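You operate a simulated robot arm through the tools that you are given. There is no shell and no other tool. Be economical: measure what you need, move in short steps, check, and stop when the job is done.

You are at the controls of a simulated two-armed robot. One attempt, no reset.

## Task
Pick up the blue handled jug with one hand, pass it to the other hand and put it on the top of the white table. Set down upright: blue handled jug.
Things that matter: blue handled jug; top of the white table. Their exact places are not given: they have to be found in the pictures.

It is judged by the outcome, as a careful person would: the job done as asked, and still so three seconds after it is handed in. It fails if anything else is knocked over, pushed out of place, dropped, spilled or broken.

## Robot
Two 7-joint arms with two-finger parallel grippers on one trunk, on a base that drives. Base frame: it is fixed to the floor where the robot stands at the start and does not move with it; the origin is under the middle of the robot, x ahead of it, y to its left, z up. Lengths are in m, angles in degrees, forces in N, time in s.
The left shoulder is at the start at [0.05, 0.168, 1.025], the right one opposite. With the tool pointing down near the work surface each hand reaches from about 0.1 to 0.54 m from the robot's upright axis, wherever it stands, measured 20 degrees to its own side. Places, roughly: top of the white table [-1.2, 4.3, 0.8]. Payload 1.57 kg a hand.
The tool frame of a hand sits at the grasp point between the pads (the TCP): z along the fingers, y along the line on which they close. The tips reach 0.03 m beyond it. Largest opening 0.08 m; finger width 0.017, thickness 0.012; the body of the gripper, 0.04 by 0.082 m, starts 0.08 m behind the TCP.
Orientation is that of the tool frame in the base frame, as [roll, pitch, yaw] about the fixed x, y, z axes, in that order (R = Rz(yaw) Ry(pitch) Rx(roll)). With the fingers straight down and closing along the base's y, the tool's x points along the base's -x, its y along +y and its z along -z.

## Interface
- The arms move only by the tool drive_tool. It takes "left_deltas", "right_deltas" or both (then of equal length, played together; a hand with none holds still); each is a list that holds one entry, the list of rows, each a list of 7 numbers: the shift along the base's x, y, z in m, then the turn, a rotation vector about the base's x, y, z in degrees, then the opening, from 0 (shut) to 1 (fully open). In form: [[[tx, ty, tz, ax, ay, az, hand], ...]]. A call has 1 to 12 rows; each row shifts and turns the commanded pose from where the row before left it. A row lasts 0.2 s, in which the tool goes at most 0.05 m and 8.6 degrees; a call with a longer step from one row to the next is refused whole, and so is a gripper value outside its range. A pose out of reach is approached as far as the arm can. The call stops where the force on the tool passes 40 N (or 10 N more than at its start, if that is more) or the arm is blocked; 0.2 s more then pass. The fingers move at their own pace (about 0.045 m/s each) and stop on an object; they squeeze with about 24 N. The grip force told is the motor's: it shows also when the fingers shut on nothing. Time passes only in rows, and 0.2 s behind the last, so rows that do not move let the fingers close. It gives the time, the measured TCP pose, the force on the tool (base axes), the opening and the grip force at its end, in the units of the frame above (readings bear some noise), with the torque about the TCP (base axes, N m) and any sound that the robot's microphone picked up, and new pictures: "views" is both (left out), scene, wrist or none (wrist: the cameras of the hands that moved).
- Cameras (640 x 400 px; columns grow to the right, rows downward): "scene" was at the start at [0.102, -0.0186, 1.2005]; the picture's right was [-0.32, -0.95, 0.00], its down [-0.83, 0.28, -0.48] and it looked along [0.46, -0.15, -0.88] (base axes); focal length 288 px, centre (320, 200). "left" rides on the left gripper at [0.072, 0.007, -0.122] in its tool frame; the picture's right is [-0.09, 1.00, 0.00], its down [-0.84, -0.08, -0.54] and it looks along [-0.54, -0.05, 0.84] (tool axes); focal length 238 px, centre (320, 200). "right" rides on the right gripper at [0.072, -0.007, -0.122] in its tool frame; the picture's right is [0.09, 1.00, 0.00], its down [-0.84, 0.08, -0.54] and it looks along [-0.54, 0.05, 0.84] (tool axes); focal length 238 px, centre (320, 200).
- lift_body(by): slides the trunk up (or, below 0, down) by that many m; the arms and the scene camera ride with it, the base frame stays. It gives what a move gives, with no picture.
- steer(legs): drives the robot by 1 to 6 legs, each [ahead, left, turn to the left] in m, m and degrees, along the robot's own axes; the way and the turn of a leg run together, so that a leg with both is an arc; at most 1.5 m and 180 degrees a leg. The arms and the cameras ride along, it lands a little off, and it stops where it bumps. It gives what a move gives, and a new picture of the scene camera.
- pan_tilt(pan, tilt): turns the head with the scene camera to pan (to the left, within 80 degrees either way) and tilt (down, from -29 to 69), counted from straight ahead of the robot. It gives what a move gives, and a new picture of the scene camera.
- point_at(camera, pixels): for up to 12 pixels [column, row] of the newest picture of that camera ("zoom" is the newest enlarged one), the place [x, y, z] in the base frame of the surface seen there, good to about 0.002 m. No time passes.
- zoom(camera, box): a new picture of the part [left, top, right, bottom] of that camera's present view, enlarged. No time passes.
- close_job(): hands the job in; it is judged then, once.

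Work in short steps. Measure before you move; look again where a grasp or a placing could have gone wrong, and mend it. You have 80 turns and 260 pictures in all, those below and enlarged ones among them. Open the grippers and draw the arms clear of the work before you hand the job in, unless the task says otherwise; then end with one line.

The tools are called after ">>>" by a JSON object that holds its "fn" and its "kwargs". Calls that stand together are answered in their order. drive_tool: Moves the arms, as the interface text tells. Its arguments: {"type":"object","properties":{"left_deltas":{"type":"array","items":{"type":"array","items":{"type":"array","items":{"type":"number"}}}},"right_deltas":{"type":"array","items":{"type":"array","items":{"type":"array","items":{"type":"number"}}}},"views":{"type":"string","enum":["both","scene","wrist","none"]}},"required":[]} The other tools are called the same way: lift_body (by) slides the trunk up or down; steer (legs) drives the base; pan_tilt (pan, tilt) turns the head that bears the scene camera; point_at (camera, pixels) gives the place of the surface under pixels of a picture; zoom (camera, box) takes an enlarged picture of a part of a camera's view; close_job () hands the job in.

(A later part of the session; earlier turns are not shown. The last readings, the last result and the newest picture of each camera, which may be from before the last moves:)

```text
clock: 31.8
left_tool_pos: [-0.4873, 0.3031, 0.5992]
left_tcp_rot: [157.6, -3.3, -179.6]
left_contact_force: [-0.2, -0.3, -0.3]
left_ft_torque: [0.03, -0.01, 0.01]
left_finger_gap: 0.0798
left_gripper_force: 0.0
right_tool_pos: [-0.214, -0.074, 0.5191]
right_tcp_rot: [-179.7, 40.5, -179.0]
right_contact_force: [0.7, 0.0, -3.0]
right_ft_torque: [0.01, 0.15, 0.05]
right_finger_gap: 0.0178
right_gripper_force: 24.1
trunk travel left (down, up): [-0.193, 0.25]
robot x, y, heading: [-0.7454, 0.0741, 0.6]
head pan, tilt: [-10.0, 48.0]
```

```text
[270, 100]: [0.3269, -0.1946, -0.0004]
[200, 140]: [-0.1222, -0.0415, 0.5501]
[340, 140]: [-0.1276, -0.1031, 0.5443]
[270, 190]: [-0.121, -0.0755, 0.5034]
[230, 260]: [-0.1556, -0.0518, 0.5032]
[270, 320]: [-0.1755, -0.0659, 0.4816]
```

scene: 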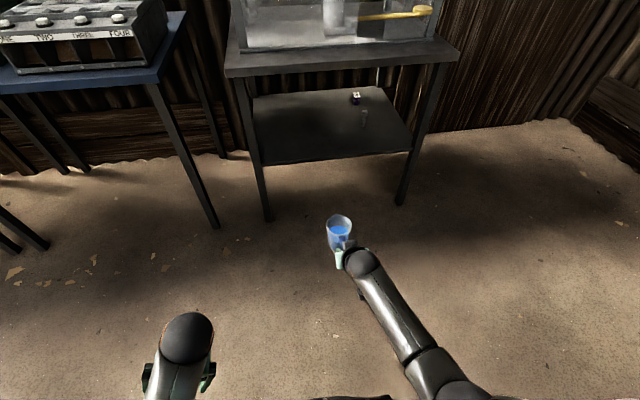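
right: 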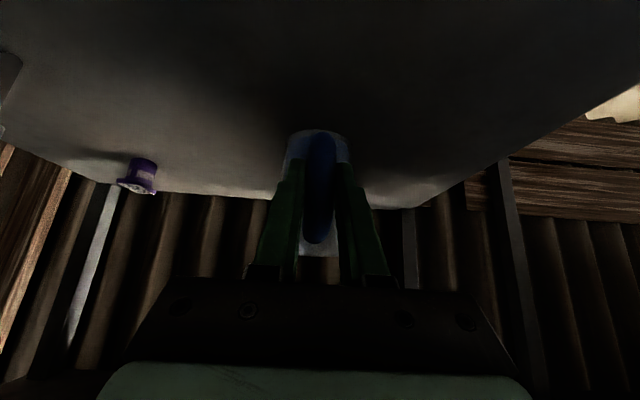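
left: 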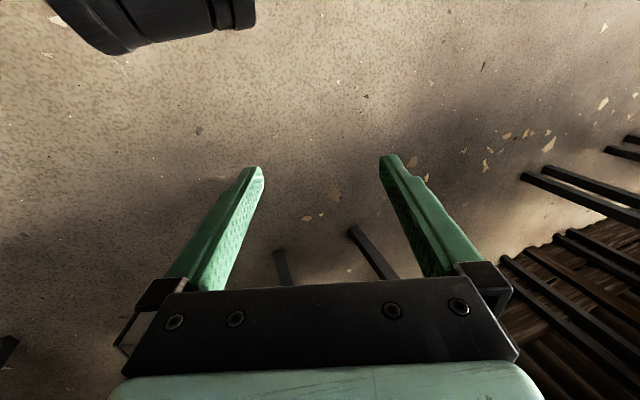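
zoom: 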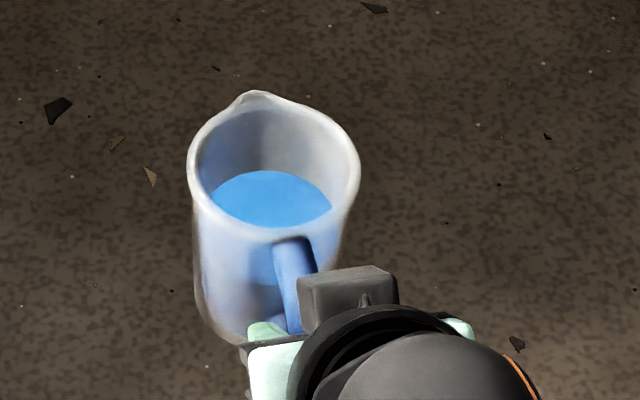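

The jug holds blue liquid (level 4 cm below rim), so I keep it upright. To hand over, I'll swing the right hand gently left (yaw +40°) while drawing it in, so that the left hand can come down from above; first half now.

>>> {"fn": "drive_tool", "kwargs": {"right_deltas": [[[-0.008, 0.01, 0, 0, 0, 4, 0], [-0.008, 0.01, 0, 0, 0, 4, 0], [-0.008, 0.01, 0, 0, 0, 4, 0], [-0.008, 0.01, 0, 0, 0, 4, 0], [-0.008, 0.01, 0, 0, 0, 4, 0]]], "views": "scene"}}

```text
clock: 33.0
left_tool_pos: [-0.4871, 0.3031, 0.5972]
left_tcp_rot: [157.7, -3.3, -179.6]
left_contact_force: [0.5, 0.1, -0.3]
left_ft_torque: [0.0, -0.01, -0.01]
left_finger_gap: 0.0799
left_gripper_force: 0.0
right_tool_pos: [-0.254, -0.0226, 0.5191]
right_tcp_rot: [-179.7, 40.4, -159.1]
right_contact_force: [0.8, 0.4, -3.4]
right_ft_torque: [-0.09, 0.14, 0.01]
right_finger_gap: 0.0179
right_gripper_force: 24.0
trunk travel left (down, up): [-0.193, 0.25]
robot x, y, heading: [-0.747, 0.0753, 0.6]
head pan, tilt: [-10.0, 48.0]
```

scene: 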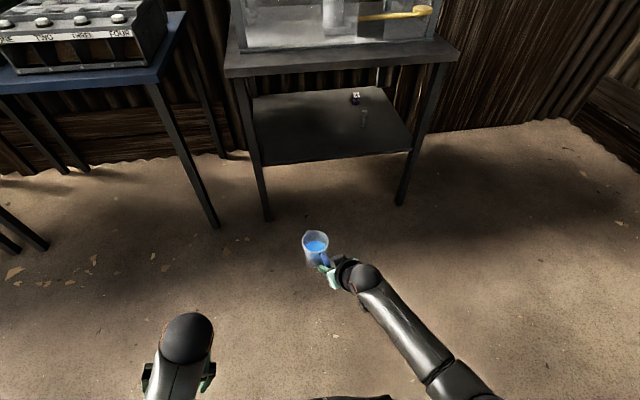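

Perfect tracking. Continue the swing with the second half.

>>> {"fn": "drive_tool", "kwargs": {"right_deltas": [[[-0.012, 0.012, 0, 0, 0, 4.5, 0], [-0.012, 0.012, 0, 0, 0, 4.5, 0], [-0.012, 0.012, 0, 0, 0, 4.5, 0], [-0.012, 0.012, 0, 0, 0, 4.5, 0], [-0.012, 0.012, 0, 0, 0, 4.5, 0]]], "views": "scene"}}

```text
clock: 34.2
left_tool_pos: [-0.487, 0.3038, 0.5972]
left_tcp_rot: [157.6, -3.3, -179.5]
left_contact_force: [0.0, 0.7, 0.3]
left_ft_torque: [-0.01, -0.03, 0.02]
left_finger_gap: 0.0799
left_gripper_force: 0.0
right_tool_pos: [-0.3132, 0.0362, 0.5203]
right_tcp_rot: [-179.7, 40.4, -136.5]
right_contact_force: [0.4, -0.2, -3.4]
right_ft_torque: [-0.09, 0.08, -0.01]
right_finger_gap: 0.0179
right_gripper_force: 23.8
trunk travel left (down, up): [-0.193, 0.25]
robot x, y, heading: [-0.7473, 0.0727, 0.7]
head pan, tilt: [-10.0, 48.0]
```

scene: 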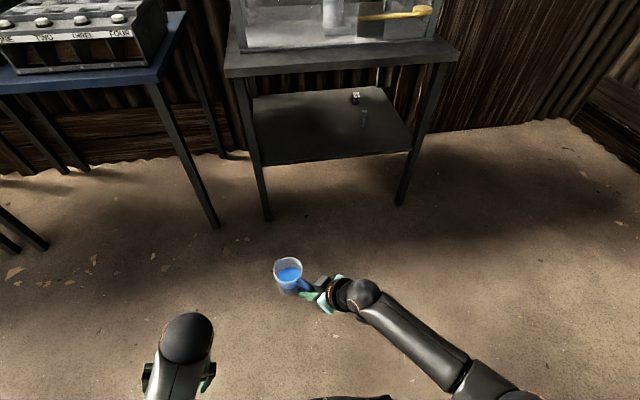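

Tracks perfectly; the jug is at roughly [-0.27,0.09]. Now raise the left hand, make it vertical with yaw +25°, and bring it forward a little, still 0.2 m from the jug.

>>> {"fn": "zoom", "kwargs": {"camera": "scene", "box": [250, 240, 378, 320]}}

>>> {"fn": "point_at", "kwargs": {"camera": "zoom", "pixels": [[125, 125], [255, 125], [190, 100], [190, 175], [195, 155], [280, 235], [150, 220]]}}

>>> {"fn": "drive_tool", "kwargs": {"left_deltas": [[[0.012, 0, 0.012, 2.8, 0, 3, 1], [0.012, 0, 0.012, 2.8, 0, 3, 1], [0.012, 0, 0.012, 2.8, 0, 3, 1], [0.012, 0, 0.012, 2.8, 0, 3, 1], [0.012, 0, 0.012, 2.8, 0, 3, 1], [0.012, 0, 0.012, 2.8, 0, 3, 1], [0.012, 0, 0.012, 2.8, 0, 3, 1], [0.012, 0, 0.012, 2.8, 0, 3, 1]]], "views": "both"}}

```text
5.00 times, centred on (314, 280) of scene
```

zoom: 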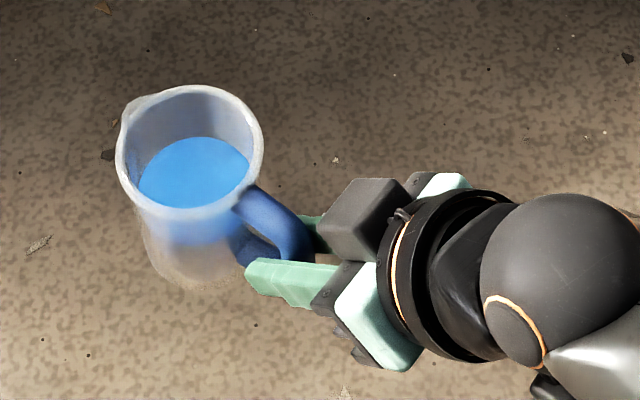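

```text
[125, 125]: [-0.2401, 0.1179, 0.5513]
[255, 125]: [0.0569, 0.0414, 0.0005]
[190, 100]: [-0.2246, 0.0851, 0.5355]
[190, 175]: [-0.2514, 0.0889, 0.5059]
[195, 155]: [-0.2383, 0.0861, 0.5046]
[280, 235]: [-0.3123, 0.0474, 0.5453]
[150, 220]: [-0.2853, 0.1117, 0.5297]
```

```text
clock: 34.9
left_tool_pos: [-0.4654, 0.3707, 0.6266]
left_tcp_rot: [141.3, -2.1, -172.9]
left_contact_force: [-1.2, -0.5, 0.3]
left_ft_torque: [-0.02, -0.01, -0.01]
left_finger_gap: 0.0799
left_gripper_force: 0.1
right_tool_pos: [-0.3128, 0.0358, 0.5171]
right_tcp_rot: [-179.7, 40.3, -136.5]
right_contact_force: [0.9, -0.1, -3.3]
right_ft_torque: [-0.1, 0.08, 0.0]
right_finger_gap: 0.0178
right_gripper_force: 23.8
trunk travel left (down, up): [-0.193, 0.25]
robot x, y, heading: [-0.7475, 0.0781, 0.5]
head pan, tilt: [-10.0, 48.0]
stopped in row 3 (left hand): the arm was blocked; the commanded pose is now the measured one
```

scene: 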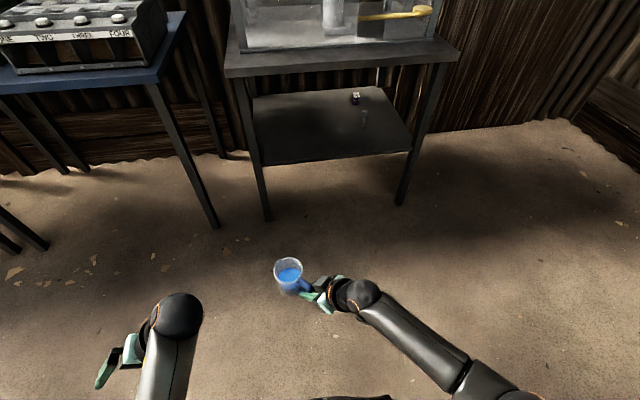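
left: 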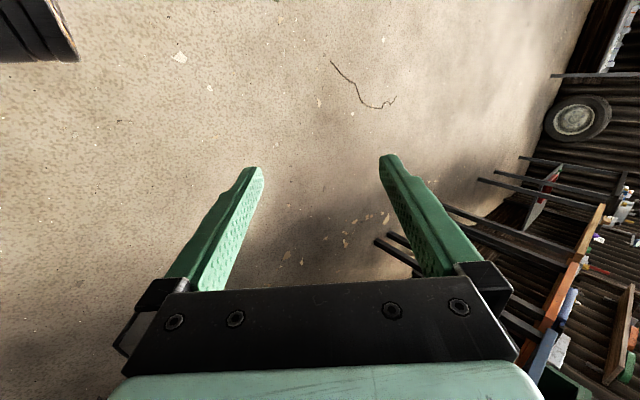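

I turned the wrong way: with yaw 180° the left hand points outward (+y). Reverse: roll back toward vertical with negative ax while moving forward and inward.

>>> {"fn": "drive_tool", "kwargs": {"left_deltas": [[[0.015, -0.01, 0.01, -5, 0, 1, 1], [0.015, -0.01, 0.01, -5, 0, 1, 1], [0.015, -0.01, 0.01, -5, 0, 1, 1], [0.015, -0.01, 0.01, -5, 0, 1, 1], [0.015, -0.01, 0, -5, 0, 1, 1], [0.015, -0.01, 0, -5, 0, 1, 1]]], "views": "scene"}}

```text
clock: 35.6
left_tool_pos: [-0.4415, 0.4197, 0.6579]
left_tcp_rot: [140.8, -3.2, -170.6]
left_contact_force: [-0.8, 0.0, -0.1]
left_ft_torque: [0.01, 0.01, 0.02]
left_finger_gap: 0.0801
left_gripper_force: 0.1
right_tool_pos: [-0.3138, 0.0342, 0.5181]
right_tcp_rot: [-179.7, 40.3, -136.6]
right_contact_force: [-0.2, -0.4, -3.4]
right_ft_torque: [-0.08, 0.11, 0.02]
right_finger_gap: 0.0178
right_gripper_force: 23.9
trunk travel left (down, up): [-0.193, 0.25]
robot x, y, heading: [-0.7478, 0.08, 0.4]
head pan, tilt: [-10.0, 48.0]
stopped in row 3 (left hand): the arm was blocked; the commanded pose is now the measured one
```

scene: 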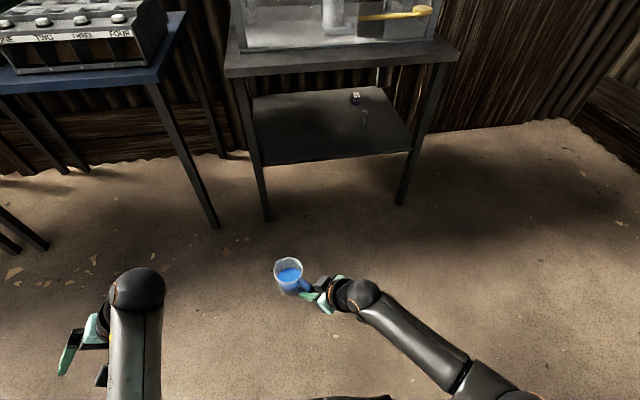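

The left arm behaves badly when folded, like the right one did before it was extended. Extend it straight forward first.

>>> {"fn": "drive_tool", "kwargs": {"left_deltas": [[[0.03, 0, 0.01, 0, 0, 0, 1], [0.03, 0, 0.01, 0, 0, 0, 1], [0.03, 0, 0.01, 0, 0, 0, 1], [0.03, 0, 0.01, 0, 0, 0, 1], [0.03, 0, 0.01, 0, 0, 0, 1]]], "views": "scene"}}

```text
clock: 36.8
left_tool_pos: [-0.2943, 0.4337, 0.7042]
left_tcp_rot: [139.2, -3.7, -169.7]
left_contact_force: [-0.2, -0.4, 0.2]
left_ft_torque: [-0.02, 0.0, 0.01]
left_finger_gap: 0.0798
left_gripper_force: 0.0
right_tool_pos: [-0.3138, 0.0363, 0.5196]
right_tcp_rot: [-179.7, 40.5, -136.5]
right_contact_force: [-0.6, 0.3, -2.8]
right_ft_torque: [-0.09, 0.09, 0.01]
right_finger_gap: 0.0179
right_gripper_force: 23.7
trunk travel left (down, up): [-0.193, 0.25]
robot x, y, heading: [-0.7465, 0.0784, 0.3]
head pan, tilt: [-10.0, 48.0]
```

scene: 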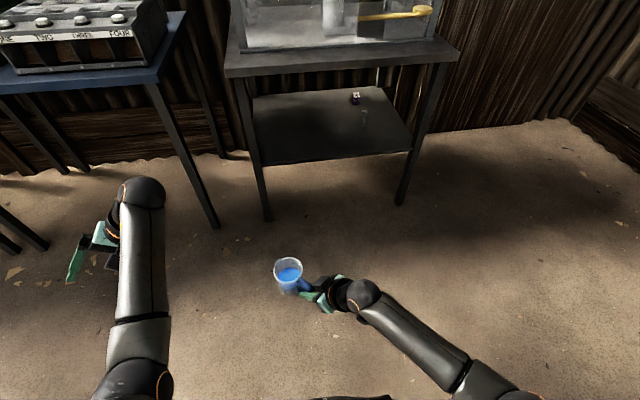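

Extended and moving well. Now roll back to vertical in place (ax −41 total) with a little yaw.

>>> {"fn": "drive_tool", "kwargs": {"left_deltas": [[[0, -0.005, 0, -6, 0, 1, 1], [0, -0.005, 0, -6, 0, 1, 1], [0, -0.005, 0, -6, 0, 1, 1], [0, -0.005, 0, -6, 0, 1, 1], [0, -0.005, 0, -6, 0, 1, 1], [0, -0.005, 0, -6, 0, 1, 1], [0, -0.005, 0, -5, 0, 1, 1]]], "views": "scene"}}

```text
clock: 38.4
left_tool_pos: [-0.2912, 0.3839, 0.7065]
left_tcp_rot: [-178.3, -11.1, -168.7]
left_contact_force: [-0.3, 0.6, -0.6]
left_ft_torque: [-0.01, 0.02, -0.02]
left_finger_gap: 0.08
left_gripper_force: 0.1
right_tool_pos: [-0.3136, 0.0346, 0.5205]
right_tcp_rot: [-179.7, 40.4, -136.6]
right_contact_force: [0.1, -0.2, -3.3]
right_ft_torque: [-0.1, 0.1, -0.02]
right_finger_gap: 0.0183
right_gripper_force: 23.6
trunk travel left (down, up): [-0.193, 0.25]
robot x, y, heading: [-0.7481, 0.0776, 0.5]
head pan, tilt: [-10.0, 48.0]
```

scene: 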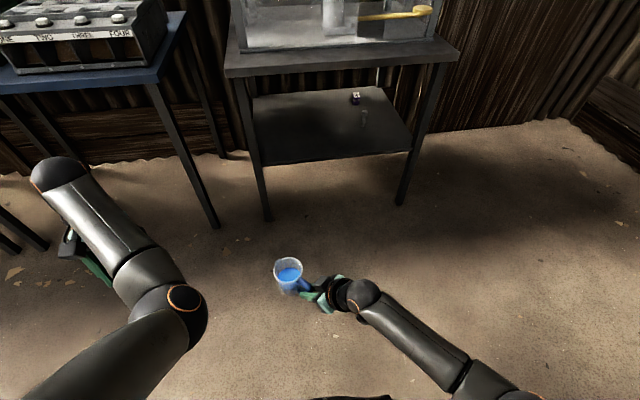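

Left hand is nearly vertical now at z 0.707. Move it inward halfway toward above the jug (centre ≈[-0.255,0.088], rim 0.55), correcting pitch and yaw.

>>> {"fn": "drive_tool", "kwargs": {"left_deltas": [[[0.004, -0.025, 0.003, 0, -2, 2, 1], [0.004, -0.025, 0.003, 0, -2, 2, 1], [0.004, -0.025, 0.003, 0, -2, 2, 1], [0.004, -0.025, 0.003, 0, -2, 2, 1], [0.004, -0.025, 0.003, 0, -2, 2, 1], [0.004, -0.025, 0, 0, -1, 2, 1]]], "views": "both"}}

```text
clock: 40.0
left_tool_pos: [-0.2175, 0.2518, 0.7653]
left_tcp_rot: [-172.7, 6.1, -155.6]
left_contact_force: [-0.2, -0.1, 0.5]
left_ft_torque: [-0.02, -0.05, -0.02]
left_finger_gap: 0.08
left_gripper_force: 0.1
left hand out of reach, approached as far as the arm can: row 2, 3, 4
right_tool_pos: [-0.3139, 0.0352, 0.518]
right_tcp_rot: [-179.7, 40.4, -136.6]
right_contact_force: [0.0, 0.1, -3.1]
right_ft_torque: [-0.1, 0.12, 0.0]
right_finger_gap: 0.0179
right_gripper_force: 24.1
trunk travel left (down, up): [-0.193, 0.25]
robot x, y, heading: [-0.7469, 0.0756, 0.9]
head pan, tilt: [-10.0, 48.0]
stopped in row 6 (left hand): the arm was blocked; the commanded pose is now the measured one
```

scene: 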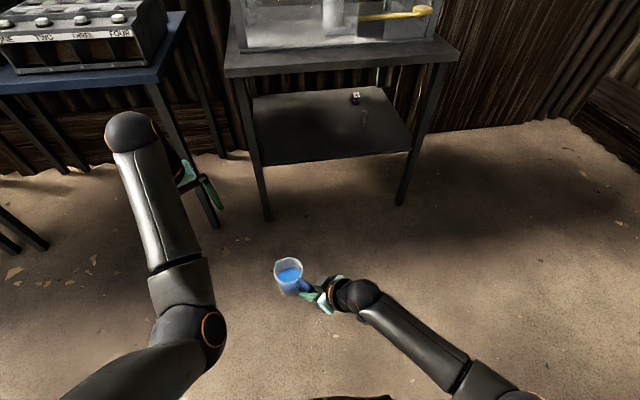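
left: 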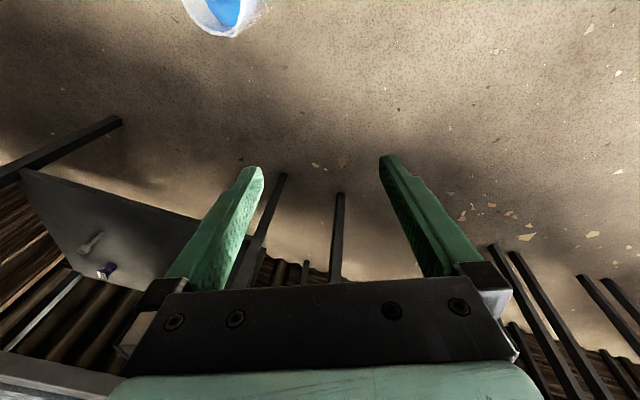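

The left arm went elbow-inward. The right arm behaves well with about 40° forward pitch, so I'll pitch the left likewise and see if the elbow relaxes.

>>> {"fn": "drive_tool", "kwargs": {"left_deltas": [[[0, 0, -0.01, 0, -6, 0, 1], [0, 0, -0.01, 0, -6, 0, 1], [0, 0, -0.01, 0, -6, 0, 1], [0, 0, -0.01, 0, -6, 0, 1], [0, 0, -0.01, 0, -6, 0, 1]]], "views": "scene"}}

```text
clock: 40.6
left_tool_pos: [-0.1729, 0.2626, 0.8397]
left_tcp_rot: [-162.3, 27.1, -151.5]
left_contact_force: [-0.3, -0.8, 0.3]
left_ft_torque: [0.02, 0.01, 0.0]
left_finger_gap: 0.0802
left_gripper_force: 0.1
right_tool_pos: [-0.3137, 0.0354, 0.5168]
right_tcp_rot: [-179.7, 40.2, -136.6]
right_contact_force: [0.2, 0.0, -3.4]
right_ft_torque: [-0.1, 0.12, 0.0]
right_finger_gap: 0.0181
right_gripper_force: 23.5
trunk travel left (down, up): [-0.193, 0.25]
robot x, y, heading: [-0.7468, 0.0742, 0.6]
head pan, tilt: [-10.0, 48.0]
stopped in row 3 (left hand): the arm was blocked; the commanded pose is now the measured one
```

scene: 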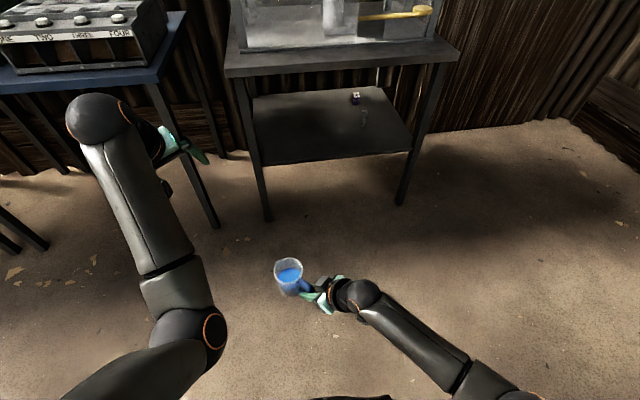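

Let me measure the left arm's geometry to understand its configuration.

>>> {"fn": "point_at", "kwargs": {"camera": "scene", "pixels": [[95, 118], [135, 200], [175, 290], [185, 340], [140, 372], [90, 395], [362, 292], [410, 340], [465, 380]]}}

>>> {"fn": "pan_tilt", "kwargs": {"pan": 20, "tilt": 60}}

```text
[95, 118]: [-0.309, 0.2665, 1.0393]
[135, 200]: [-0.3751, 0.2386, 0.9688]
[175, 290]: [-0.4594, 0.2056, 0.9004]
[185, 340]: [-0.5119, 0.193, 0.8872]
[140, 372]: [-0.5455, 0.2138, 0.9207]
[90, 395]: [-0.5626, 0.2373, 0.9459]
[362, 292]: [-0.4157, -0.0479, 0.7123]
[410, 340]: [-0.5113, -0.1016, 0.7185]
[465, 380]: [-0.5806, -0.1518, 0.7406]
```

```text
clock: 41.6
left_tool_pos: [-0.1727, 0.2631, 0.8409]
left_tcp_rot: [-162.2, 27.1, -151.5]
left_contact_force: [-0.1, 0.5, 0.6]
left_ft_torque: [0.01, -0.03, 0.0]
left_finger_gap: 0.0801
left_gripper_force: 0.1
right_tool_pos: [-0.3132, 0.0342, 0.5192]
right_tcp_rot: [-179.6, 40.3, -136.7]
right_contact_force: [-0.8, -0.3, -2.7]
right_ft_torque: [-0.1, 0.14, 0.0]
right_finger_gap: 0.0178
right_gripper_force: 23.9
trunk travel left (down, up): [-0.193, 0.25]
robot x, y, heading: [-0.7459, 0.0734, 0.6]
head pan, tilt: [20.0, 60.0]
```

scene: 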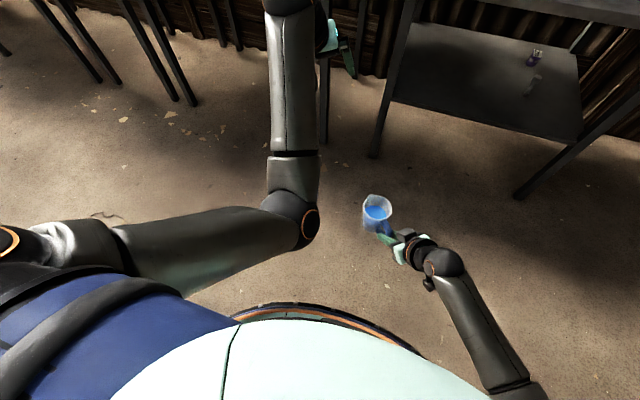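

The left upper arm has swung inboard. I'll straighten the arm forward (elbow goes neutral), lowering slightly, still far from bench and jug.

>>> {"fn": "drive_tool", "kwargs": {"left_deltas": [[[0.03, 0.01, -0.015, 0, 0, 0, 1], [0.03, 0.01, -0.015, 0, 0, 0, 1], [0.03, 0.01, -0.015, 0, 0, 0, 1], [0.03, 0.01, -0.015, 0, 0, 0, 1], [0.03, 0.01, -0.015, 0, 0, 0, 1], [0.02, 0.01, -0.015, 0, 0, 0, 1]]], "views": "scene"}}

```text
clock: 43.0
left_tool_pos: [-0.0188, 0.323, 0.754]
left_tcp_rot: [-162.1, 27.1, -151.5]
left_contact_force: [-0.3, 0.0, 1.2]
left_ft_torque: [0.01, 0.0, 0.02]
left_finger_gap: 0.0801
left_gripper_force: 0.0
left hand out of reach, approached as far as the arm can: row 6
right_tool_pos: [-0.3136, 0.0349, 0.5193]
right_tcp_rot: [-179.7, 40.4, -136.6]
right_contact_force: [-0.5, -0.2, -2.9]
right_ft_torque: [-0.07, 0.11, 0.02]
right_finger_gap: 0.018
right_gripper_force: 24.2
trunk travel left (down, up): [-0.193, 0.25]
robot x, y, heading: [-0.7472, 0.0725, 0.5]
head pan, tilt: [20.0, 60.0]
```

scene: 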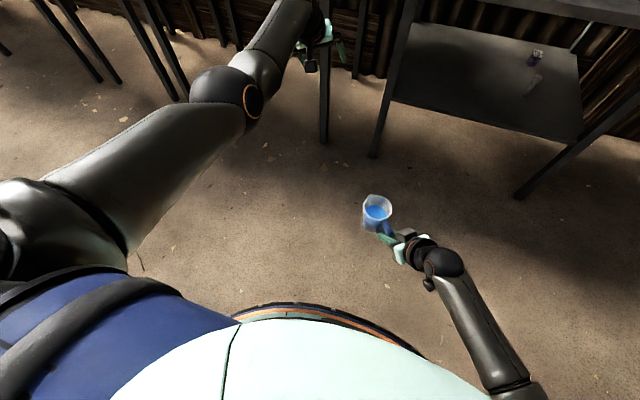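

Straight now. The good right-arm posture has the upper arm hanging and the forearm level, so I lower the left hand while easing it back.

>>> {"fn": "drive_tool", "kwargs": {"left_deltas": [[[-0.008, 0, -0.03, 0, 0, 0, 1], [-0.008, 0, -0.03, 0, 0, 0, 1], [-0.008, 0, -0.03, 0, 0, 0, 1], [-0.008, 0, -0.03, 0, 0, 0, 1], [-0.008, 0, -0.03, 0, 0, 0, 1], [-0.008, 0, -0.03, 0, 0, 0, 1]]], "views": "scene"}}

```text
clock: 44.4
left_tool_pos: [-0.0765, 0.3222, 0.5762]
left_tcp_rot: [-162.1, 27.1, -151.5]
left_contact_force: [0.4, -0.4, 0.8]
left_ft_torque: [0.01, 0.0, 0.0]
left_finger_gap: 0.08
left_gripper_force: 0.0
left hand out of reach, approached as far as the arm can: row 6
right_tool_pos: [-0.3141, 0.0352, 0.5188]
right_tcp_rot: [-179.7, 40.4, -136.5]
right_contact_force: [-0.4, 0.7, -2.6]
right_ft_torque: [-0.08, 0.1, 0.0]
right_finger_gap: 0.0178
right_gripper_force: 24.4
trunk travel left (down, up): [-0.193, 0.25]
robot x, y, heading: [-0.7464, 0.0745, 0.5]
head pan, tilt: [20.0, 60.0]
```

scene: 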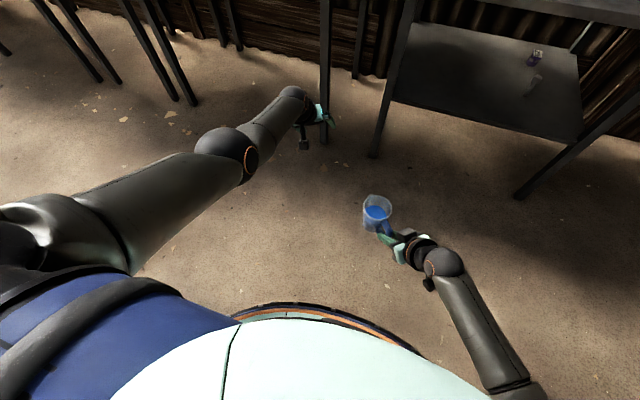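

Now level the closing axis (ax +17°) while retracting a bit.

>>> {"fn": "drive_tool", "kwargs": {"left_deltas": [[[-0.02, 0, -0.005, 3, 0, 0, 1], [-0.02, 0, -0.005, 3, 0, 0, 1], [-0.02, 0, -0.005, 3, 0, 0, 1], [-0.02, 0, -0.005, 3, 0, 0, 1], [-0.02, 0, -0.005, 3, 0, 0, 1], [-0.02, 0, -0.005, 2, 0, 0, 1]]], "views": "scene"}}

```text
clock: 46.0
left_tool_pos: [-0.1396, 0.3453, 0.6136]
left_tcp_rot: [-178.7, 41.2, -158.7]
left_contact_force: [0.1, -0.3, 0.2]
left_ft_torque: [0.02, -0.03, -0.04]
left_finger_gap: 0.0799
left_gripper_force: 0.0
right_tool_pos: [-0.3143, 0.0343, 0.5177]
right_tcp_rot: [-179.7, 40.3, -136.6]
right_contact_force: [0.1, -0.3, -2.9]
right_ft_torque: [-0.05, 0.09, 0.0]
right_finger_gap: 0.0181
right_gripper_force: 24.1
trunk travel left (down, up): [-0.193, 0.25]
robot x, y, heading: [-0.7457, 0.0732, 0.6]
head pan, tilt: [20.0, 60.0]
stopped in row 6 (left hand): the arm was blocked; the commanded pose is now the measured one
```

scene: 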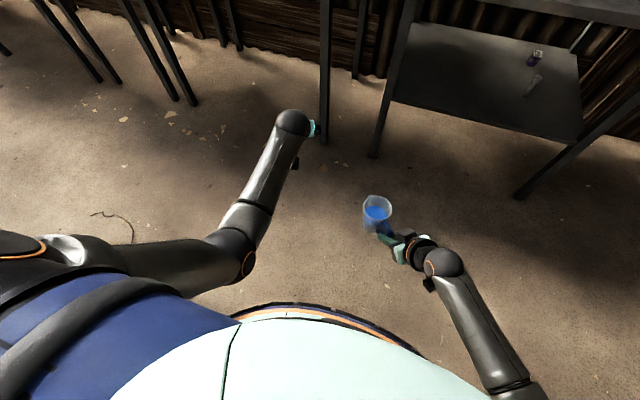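

Left hand is level with 41° pitch, like the right's good pose but pointing 21° outward. Yaw it inward while lowering.

>>> {"fn": "drive_tool", "kwargs": {"left_deltas": [[[0, 0, -0.015, 0, 0, -5, 1], [0, 0, -0.015, 0, 0, -5, 1], [0, 0, -0.015, 0, 0, -5, 1], [0, 0, -0.015, 0, 0, -5, 1], [0, 0, -0.01, 0, 0, -5, 1], [0, 0, -0.01, 0, 0, -5, 1]]], "views": "scene"}}

```text
clock: 47.4
left_tool_pos: [-0.1405, 0.3441, 0.5344]
left_tcp_rot: [-178.6, 41.1, 171.2]
left_contact_force: [0.0, -0.3, 0.0]
left_ft_torque: [-0.02, 0.02, 0.0]
left_finger_gap: 0.0802
left_gripper_force: 0.1
right_tool_pos: [-0.3145, 0.0347, 0.5184]
right_tcp_rot: [-179.6, 40.4, -136.6]
right_contact_force: [0.2, -1.2, -2.4]
right_ft_torque: [-0.1, 0.09, -0.02]
right_finger_gap: 0.018
right_gripper_force: 24.2
trunk travel left (down, up): [-0.193, 0.25]
robot x, y, heading: [-0.7438, 0.0747, 0.7]
head pan, tilt: [20.0, 60.0]
```

scene: 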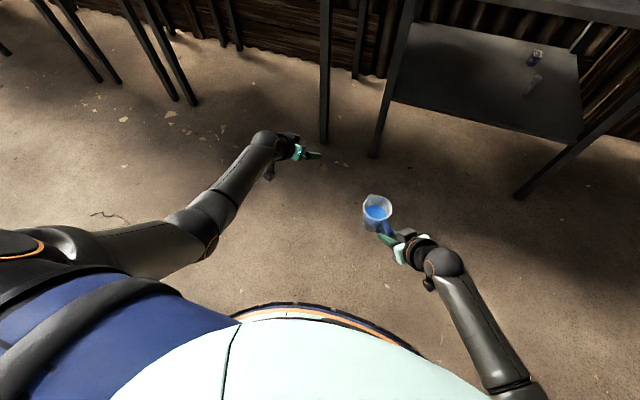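

Now the left arm tracks exactly. Raise it and steepen the hand toward vertical gradually, moving inward; it's still clear of the jug (y 0.088).

>>> {"fn": "drive_tool", "kwargs": {"left_deltas": [[[-0.008, -0.01, 0.022, 0, 3, 0, 1], [-0.008, -0.01, 0.022, 0, 3, 0, 1], [-0.008, -0.01, 0.022, 0, 3, 0, 1], [-0.008, -0.01, 0.022, 0, 3, 0, 1], [-0.008, -0.01, 0.022, 0, 3, 0, 1], [-0.008, -0.01, 0.022, 0, 3, 0, 1], [-0.008, -0.01, 0.022, 0, 3, 0, 1]]], "views": "scene"}}

```text
clock: 49.0
left_tool_pos: [-0.196, 0.2727, 0.6866]
left_tcp_rot: [-175.2, 20.3, 173.1]
left_contact_force: [0.2, -0.5, -0.3]
left_ft_torque: [0.03, 0.0, -0.01]
left_finger_gap: 0.08
left_gripper_force: 0.0
right_tool_pos: [-0.3131, 0.0345, 0.5181]
right_tcp_rot: [-179.7, 40.4, -136.6]
right_contact_force: [-0.4, 0.2, -2.8]
right_ft_torque: [-0.09, 0.13, 0.02]
right_finger_gap: 0.0179
right_gripper_force: 24.3
trunk travel left (down, up): [-0.193, 0.25]
robot x, y, heading: [-0.7423, 0.0824, 0.7]
head pan, tilt: [20.0, 60.0]
```

scene: 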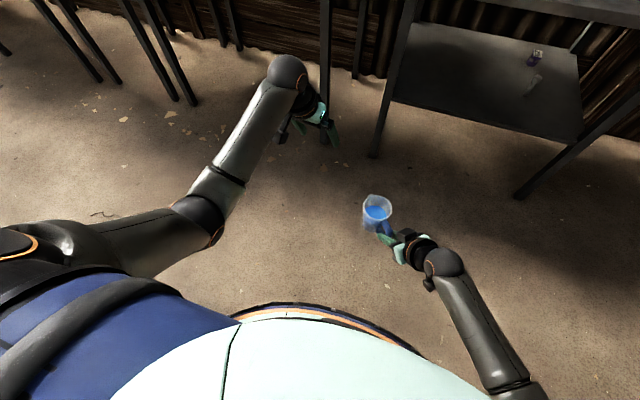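

Tracking well. Continue inward: pitch toward 5°, yaw +18°, y to about 0.18, staying above rim height (tips ≈0.66).

>>> {"fn": "drive_tool", "kwargs": {"left_deltas": [[[-0.006, -0.015, 0, 0, 2.5, 3, 1], [-0.006, -0.015, 0, 0, 2.5, 3, 1], [-0.006, -0.015, 0, 0, 2.5, 3, 1], [-0.006, -0.015, 0, 0, 2.5, 3, 1], [-0.006, -0.015, 0, 0, 2.5, 3, 1], [-0.006, -0.015, 0, 0, 2.5, 3, 1]]], "views": "both"}}

```text
clock: 50.4
left_tool_pos: [-0.2321, 0.1843, 0.6889]
left_tcp_rot: [-175.9, 5.4, -168.9]
left_contact_force: [0.1, -0.8, 0.2]
left_ft_torque: [-0.02, -0.02, -0.01]
left_finger_gap: 0.0798
left_gripper_force: 0.1
right_tool_pos: [-0.3136, 0.0358, 0.5192]
right_tcp_rot: [-179.8, 40.4, -136.7]
right_contact_force: [-0.2, 0.6, -3.2]
right_ft_torque: [-0.14, 0.09, -0.01]
right_finger_gap: 0.0178
right_gripper_force: 24.4
trunk travel left (down, up): [-0.193, 0.25]
robot x, y, heading: [-0.7466, 0.0728, 0.6]
head pan, tilt: [20.0, 60.0]
```

scene: 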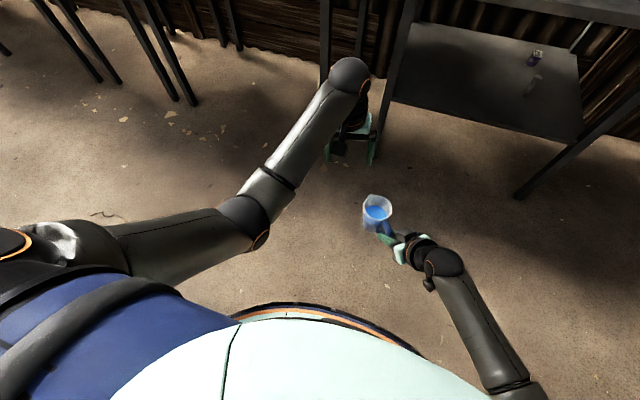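
left: 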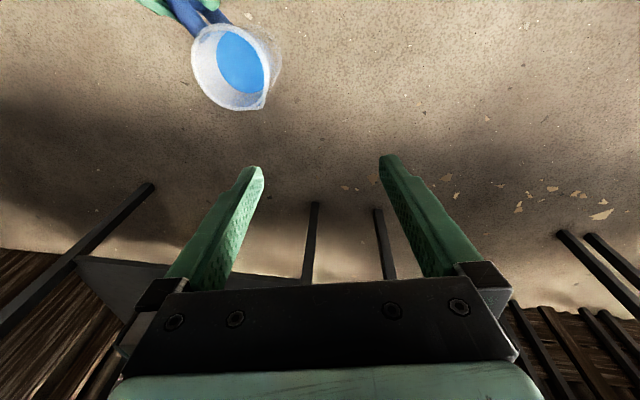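

The left camera sees the jug. Measure rim, liquid and handle positions.

>>> {"fn": "point_at", "kwargs": {"camera": "left", "pixels": [[195, 70], [215, 102], [240, 108], [240, 60], [225, 40], [262, 75], [200, 22], [255, 95], [195, 45]]}}

>>> {"fn": "zoom", "kwargs": {"camera": "left", "box": [140, 0, 332, 120]}}

```text
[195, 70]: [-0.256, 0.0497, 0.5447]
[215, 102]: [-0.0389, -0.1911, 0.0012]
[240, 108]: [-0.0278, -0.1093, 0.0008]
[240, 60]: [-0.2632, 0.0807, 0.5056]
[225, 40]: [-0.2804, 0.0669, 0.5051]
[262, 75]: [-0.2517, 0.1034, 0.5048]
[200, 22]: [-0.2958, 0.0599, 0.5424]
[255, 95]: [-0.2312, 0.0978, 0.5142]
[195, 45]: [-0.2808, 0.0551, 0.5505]
```

```text
3.33 times, centred on (236, 60) of left
```

zoom: 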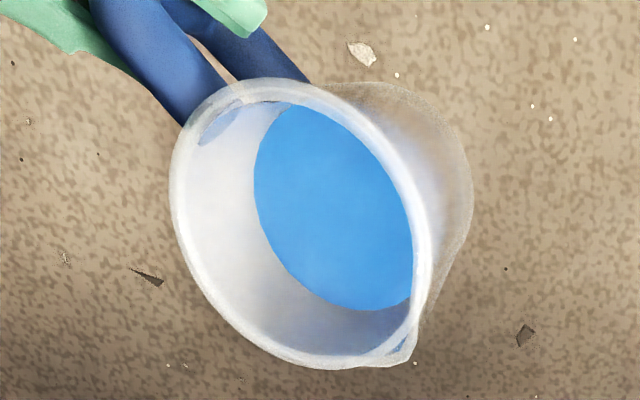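

Sample the rim all round for its centre.

>>> {"fn": "point_at", "kwargs": {"camera": "zoom", "pixels": [[178, 180], [195, 265], [250, 338], [320, 362], [424, 250], [400, 175], [350, 115], [290, 88], [220, 92], [403, 357], [333, 205]]}}

```text
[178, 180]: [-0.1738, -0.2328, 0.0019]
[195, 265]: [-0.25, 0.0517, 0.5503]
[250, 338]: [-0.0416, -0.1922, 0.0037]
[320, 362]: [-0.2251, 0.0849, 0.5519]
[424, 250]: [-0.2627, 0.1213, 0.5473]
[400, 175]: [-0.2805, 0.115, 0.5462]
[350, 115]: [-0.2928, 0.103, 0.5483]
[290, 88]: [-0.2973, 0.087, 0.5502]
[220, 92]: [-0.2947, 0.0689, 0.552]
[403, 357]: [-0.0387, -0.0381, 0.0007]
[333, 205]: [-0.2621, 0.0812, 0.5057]
```

Rim circle: centre ≈[-0.262,0.086], radius ≈0.036, handle azimuth ≈222°; the left closing axis (101°/281°) is 59° away from it. Move directly above at z 0.69 and make the hand truly vertical.

>>> {"fn": "drive_tool", "kwargs": {"left_deltas": [[[-0.006, -0.0197, 0, 0.6, 1.2, 0, 1], [-0.006, -0.0197, 0, 0.6, 1.2, 0, 1], [-0.006, -0.0197, 0, 0.6, 1.2, 0, 1], [-0.006, -0.0197, 0, 0.6, 1.2, 0, 1], [-0.006, -0.0197, 0, 0.6, 1.2, 0, 1]]], "views": "both"}}

```text
clock: 51.4
left_tool_pos: [-0.2379, 0.1962, 0.6704]
left_tcp_rot: [174.2, 3.3, -164.0]
left_contact_force: [-0.4, -0.1, 0.2]
left_ft_torque: [0.01, 0.0, 0.01]
left_finger_gap: 0.0799
left_gripper_force: 0.1
right_tool_pos: [-0.3145, 0.0357, 0.5179]
right_tcp_rot: [-179.7, 40.3, -136.6]
right_contact_force: [0.6, -0.1, -2.7]
right_ft_torque: [-0.13, 0.09, 0.01]
right_finger_gap: 0.0181
right_gripper_force: 23.6
trunk travel left (down, up): [-0.193, 0.25]
robot x, y, heading: [-0.7482, 0.0747, 0.6]
head pan, tilt: [20.0, 60.0]
stopped in row 5 (left hand): the arm was blocked; the commanded pose is now the measured one
```

scene: 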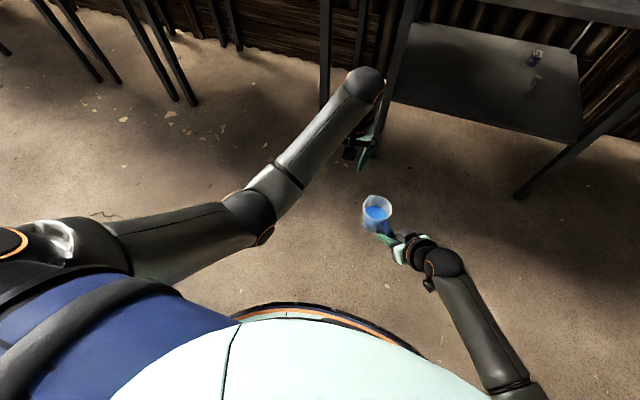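
left: 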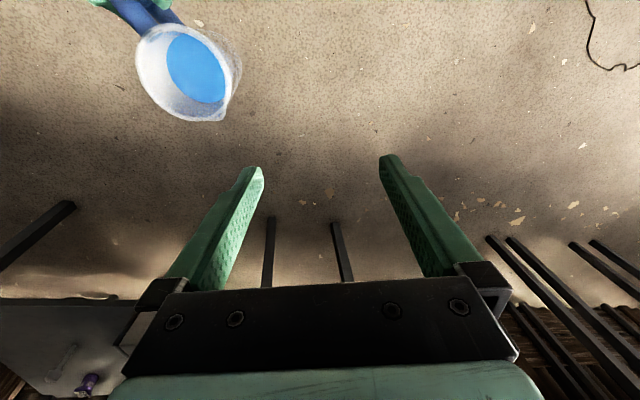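

The left arm is limited going further inward; the right arm tracks well, so I'll bring the jug to the left hand instead. First level the left hand (ax −6.5°).

>>> {"fn": "drive_tool", "kwargs": {"left_deltas": [[[0, 0, 0.01, -3.2, 0, 0, 1], [0, 0, 0.01, -3.2, 0, 0, 1], [0, 0, 0, 0, 0, 0, 1]]], "views": "none"}}

```text
clock: 52.2
left_tool_pos: [-0.2376, 0.196, 0.689]
left_tcp_rot: [-179.6, 1.4, -163.6]
left_contact_force: [0.5, -0.5, 0.0]
left_ft_torque: [0.01, 0.01, -0.01]
left_finger_gap: 0.0798
left_gripper_force: 0.0
right_tool_pos: [-0.3125, 0.0355, 0.5184]
right_tcp_rot: [-179.7, 40.4, -136.7]
right_contact_force: [0.0, -0.2, -2.6]
right_ft_torque: [-0.1, 0.08, 0.02]
right_finger_gap: 0.0176
right_gripper_force: 24.0
trunk travel left (down, up): [-0.193, 0.25]
robot x, y, heading: [-0.7445, 0.0771, 0.7]
head pan, tilt: [20.0, 60.0]
```

Left hand is now vertical at [-0.238,0.196,0.689]. Slide the jug under it with the right arm (z unchanged, 9 cm below the tips).

>>> {"fn": "drive_tool", "kwargs": {"right_deltas": [[[0.004, 0.013, 0, 0, 0, 1, 0], [0.004, 0.013, 0, 0, 0, 1, 0], [0.004, 0.013, 0, 0, 0, 1, 0], [0.004, 0.013, 0, 0, 0, 1, 0], [0.004, 0.013, 0, 0, 0, 1, 0], [0.004, 0.013, 0, 0, 0, 1, 0], [0.004, 0.013, 0, 0, 0, 1, 0], [0.004, 0.013, 0, 0, 0, 1, 0]]], "views": "both"}}

```text
clock: 54.0
left_tool_pos: [-0.2387, 0.1958, 0.6897]
left_tcp_rot: [-179.7, 1.4, -163.7]
left_contact_force: [0.5, -0.4, 0.0]
left_ft_torque: [0.01, 0.02, 0.03]
left_finger_gap: 0.0799
left_gripper_force: 0.0
right_tool_pos: [-0.2815, 0.138, 0.5181]
right_tcp_rot: [-179.8, 40.4, -128.6]
right_contact_force: [-0.3, -0.2, -3.1]
right_ft_torque: [-0.09, 0.11, 0.0]
right_finger_gap: 0.018
right_gripper_force: 23.8
trunk travel left (down, up): [-0.193, 0.25]
robot x, y, heading: [-0.745, 0.0735, 0.5]
head pan, tilt: [20.0, 60.0]
```

scene: 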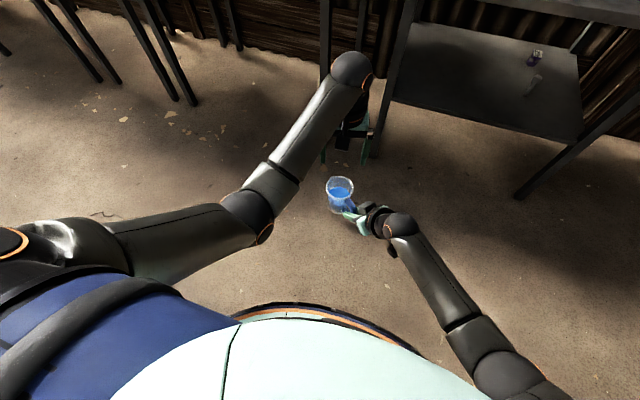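
right: 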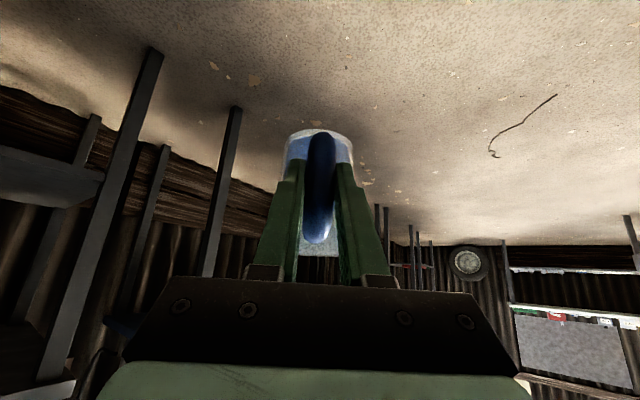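

Exactly as commanded. Look with the left camera for fine centring.

>>> {"fn": "drive_tool", "kwargs": {"left_deltas": [[[0, 0, 0, 0, 0, 0, 1]]], "views": "wrist"}}

>>> {"fn": "zoom", "kwargs": {"camera": "left", "box": [208, 40, 432, 180]}}

```text
clock: 54.4
left_tool_pos: [-0.2394, 0.1958, 0.6906]
left_tcp_rot: [-179.6, 1.5, -163.6]
left_contact_force: [0.5, -0.5, -0.4]
left_ft_torque: [-0.01, 0.01, -0.01]
left_finger_gap: 0.0799
left_gripper_force: 0.0
right_tool_pos: [-0.2817, 0.1384, 0.5181]
right_tcp_rot: [-179.7, 40.4, -128.6]
right_contact_force: [0.1, -0.5, -3.5]
right_ft_torque: [-0.1, 0.1, -0.03]
right_finger_gap: 0.0179
right_gripper_force: 24.3
trunk travel left (down, up): [-0.193, 0.25]
robot x, y, heading: [-0.7462, 0.0777, 0.6]
head pan, tilt: [20.0, 60.0]
```

left: 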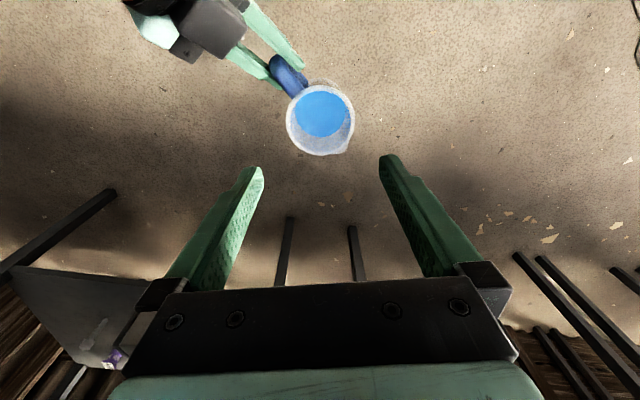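

```text
2.86 times, centred on (320, 110) of left
```

zoom: 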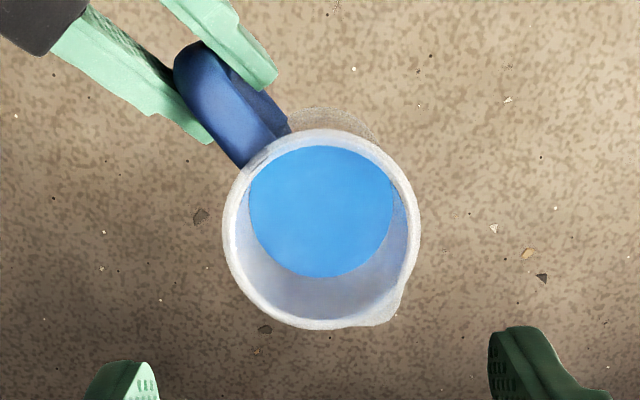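

Column centring is right on (rim 223–420, centre 321). Measure the rim for the other axis.

>>> {"fn": "point_at", "kwargs": {"camera": "zoom", "pixels": [[229, 225], [414, 225], [330, 134], [315, 324], [260, 300], [405, 170], [205, 138], [275, 82], [250, 160]]}}

```text
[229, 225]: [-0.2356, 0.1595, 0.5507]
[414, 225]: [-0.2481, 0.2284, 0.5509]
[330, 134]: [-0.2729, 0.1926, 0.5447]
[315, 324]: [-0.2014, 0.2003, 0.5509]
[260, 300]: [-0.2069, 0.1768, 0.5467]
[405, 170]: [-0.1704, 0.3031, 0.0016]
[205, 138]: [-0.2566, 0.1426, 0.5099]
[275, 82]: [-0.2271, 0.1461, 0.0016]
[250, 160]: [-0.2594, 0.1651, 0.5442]
```

Centre is [-0.239,0.195], matching the left TCP within 1 mm. Raise the jug 8 cm with the right arm (still below the fingertips), then check.

>>> {"fn": "drive_tool", "kwargs": {"right_deltas": [[[0, 0, 0.013, 0, 0, 0, 0], [0, 0, 0.013, 0, 0, 0, 0], [0, 0, 0.013, 0, 0, 0, 0], [0, 0, 0.013, 0, 0, 0, 0], [0, 0, 0.013, 0, 0, 0, 0], [0, 0, 0.013, 0, 0, 0, 0]]], "views": "scene"}}

>>> {"fn": "zoom", "kwargs": {"camera": "left", "box": [208, 60, 432, 200]}}

```text
clock: 55.8
left_tool_pos: [-0.2381, 0.1952, 0.6897]
left_tcp_rot: [-179.6, 1.4, -163.7]
left_contact_force: [-0.1, -0.6, 0.3]
left_ft_torque: [-0.01, -0.02, 0.01]
left_finger_gap: 0.08
left_gripper_force: 0.1
right_tool_pos: [-0.2803, 0.1381, 0.598]
right_tcp_rot: [-179.8, 40.4, -128.6]
right_contact_force: [-0.1, 0.4, -3.6]
right_ft_torque: [-0.09, 0.12, 0.0]
right_finger_gap: 0.0181
right_gripper_force: 24.3
trunk travel left (down, up): [-0.193, 0.25]
robot x, y, heading: [-0.7476, 0.0731, 0.6]
head pan, tilt: [20.0, 60.0]
```

scene: 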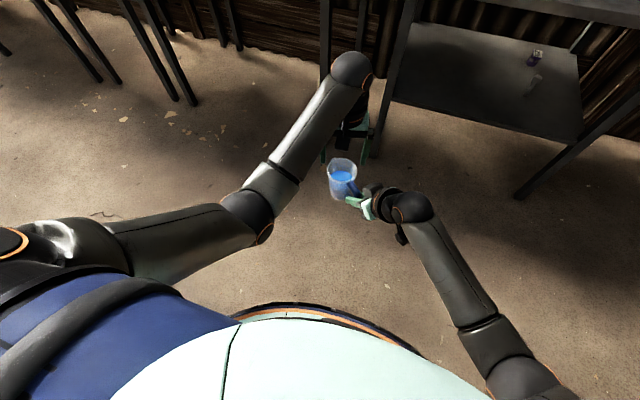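

```text
2.86 times, centred on (320, 130) of left
```

zoom: 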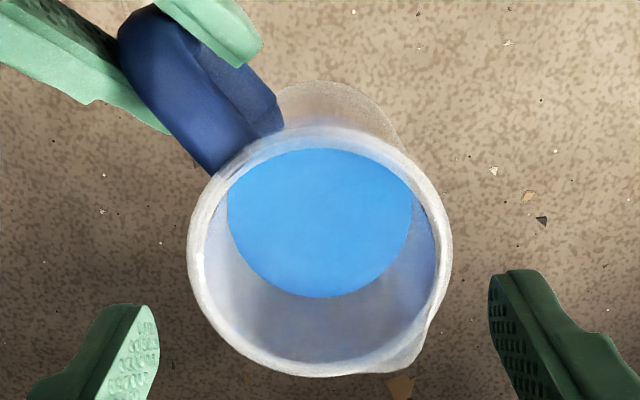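

Well aligned (fingers' centre about 1 mm to +y of rim). Nudge +1 mm and raise the jug between the fingers by 4 cm.

>>> {"fn": "drive_tool", "kwargs": {"right_deltas": [[[0, 0.0013, 0.008, 0, 0, 0, 0], [0, 0, 0.008, 0, 0, 0, 0], [0, 0, 0.008, 0, 0, 0, 0], [0, 0, 0.008, 0, 0, 0, 0], [0, 0, 0.008, 0, 0, 0, 0]]], "views": "none"}}

>>> {"fn": "zoom", "kwargs": {"camera": "left", "box": [208, 80, 432, 220]}}

```text
clock: 57.0
left_tool_pos: [-0.2389, 0.1954, 0.6896]
left_tcp_rot: [-179.7, 1.4, -163.7]
left_contact_force: [0.7, -1.0, 0.2]
left_ft_torque: [0.03, 0.0, -0.02]
left_finger_gap: 0.0799
left_gripper_force: 0.2
right_tool_pos: [-0.2811, 0.1403, 0.6364]
right_tcp_rot: [-179.7, 40.4, -128.6]
right_contact_force: [0.7, -0.2, -3.6]
right_ft_torque: [-0.15, 0.1, 0.0]
right_finger_gap: 0.0178
right_gripper_force: 23.9
trunk travel left (down, up): [-0.193, 0.25]
robot x, y, heading: [-0.7477, 0.0743, 0.6]
head pan, tilt: [20.0, 60.0]
```

```text
2.86 times, centred on (320, 150) of left
```

zoom: 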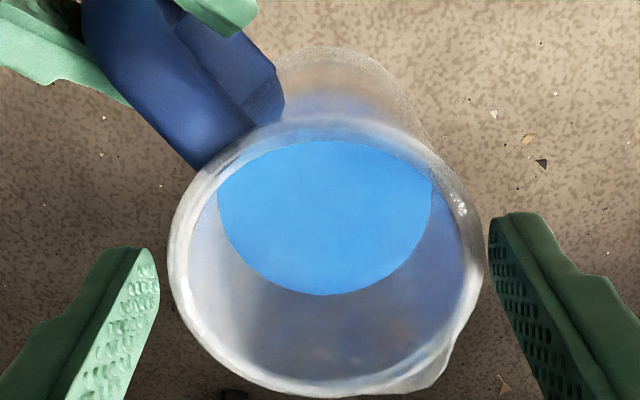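

Rim now sits centred between the fingertips (168–484 within 160–489), no force. Continue raising 5 cm.

>>> {"fn": "drive_tool", "kwargs": {"right_deltas": [[[0, 0, 0.009, 0, 0, 0, 0], [0, 0, 0.009, 0, 0, 0, 0], [0, 0, 0.009, 0, 0, 0, 0], [0, 0, 0.009, 0, 0, 0, 0], [0, 0, 0.009, 0, 0, 0, 0], [0, 0, 0.009, 0, 0, 0, 0]]], "views": "scene"}}

>>> {"fn": "zoom", "kwargs": {"camera": "left", "box": [176, 100, 464, 280]}}

```text
clock: 58.4
left_tool_pos: [-0.2383, 0.1946, 0.69]
left_tcp_rot: [-179.5, 1.4, -163.7]
left_contact_force: [-0.7, 0.6, 0.5]
left_ft_torque: [0.0, 0.01, -0.01]
left_finger_gap: 0.0799
left_gripper_force: 0.0
right_tool_pos: [-0.2809, 0.1407, 0.6905]
right_tcp_rot: [-179.7, 40.5, -128.6]
right_contact_force: [-0.5, 0.3, -3.1]
right_ft_torque: [-0.14, 0.07, 0.0]
right_finger_gap: 0.0177
right_gripper_force: 24.0
trunk travel left (down, up): [-0.193, 0.25]
robot x, y, heading: [-0.7447, 0.0759, 0.4]
head pan, tilt: [20.0, 60.0]
```

scene: 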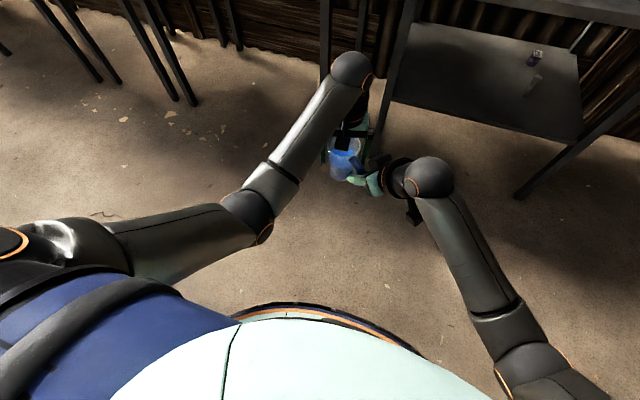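

```text
2.22 times, centred on (320, 190) of left
```

zoom: 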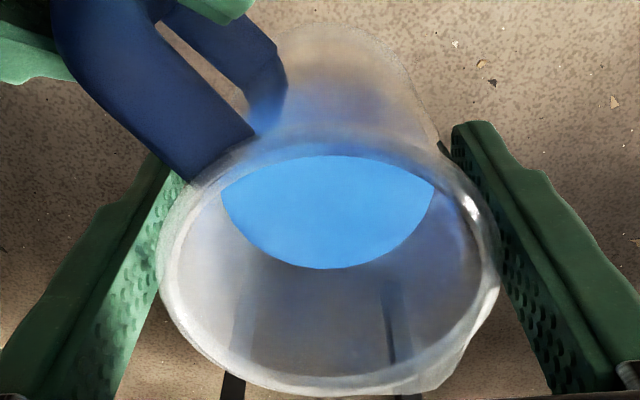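

The jug body sits between the left pads, no contact yet, right fingers well away. Close the left gripper.

>>> {"fn": "drive_tool", "kwargs": {"left_deltas": [[[0, 0, 0, 0, 0, 0, 0.8], [0, 0, 0, 0, 0, 0, 0.6], [0, 0, 0, 0, 0, 0, 0.3], [0, 0, 0, 0, 0, 0, 0], [0, 0, 0, 0, 0, 0, 0], [0, 0, 0, 0, 0, 0, 0]]], "views": "wrist"}}

```text
clock: 59.8
left_tool_pos: [-0.2393, 0.1957, 0.6899]
left_tcp_rot: [-179.7, 1.4, -163.5]
left_contact_force: [0.8, 9.1, -1.2]
left_ft_torque: [-0.07, 0.09, -0.02]
left_finger_gap: 0.0734
left_gripper_force: 24.4
right_tool_pos: [-0.2806, 0.1401, 0.6914]
right_tcp_rot: [-179.6, 40.4, -128.6]
right_contact_force: [-1.2, -8.9, 0.7]
right_ft_torque: [0.16, -0.18, -0.37]
right_finger_gap: 0.0176
right_gripper_force: 24.3
trunk travel left (down, up): [-0.193, 0.25]
robot x, y, heading: [-0.7463, 0.0751, 0.7]
head pan, tilt: [20.0, 60.0]
```

left: 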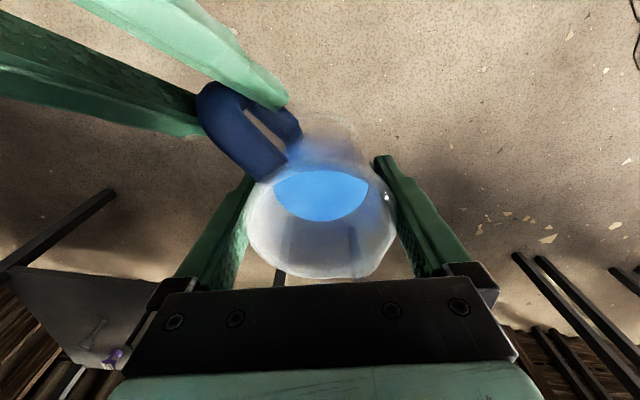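

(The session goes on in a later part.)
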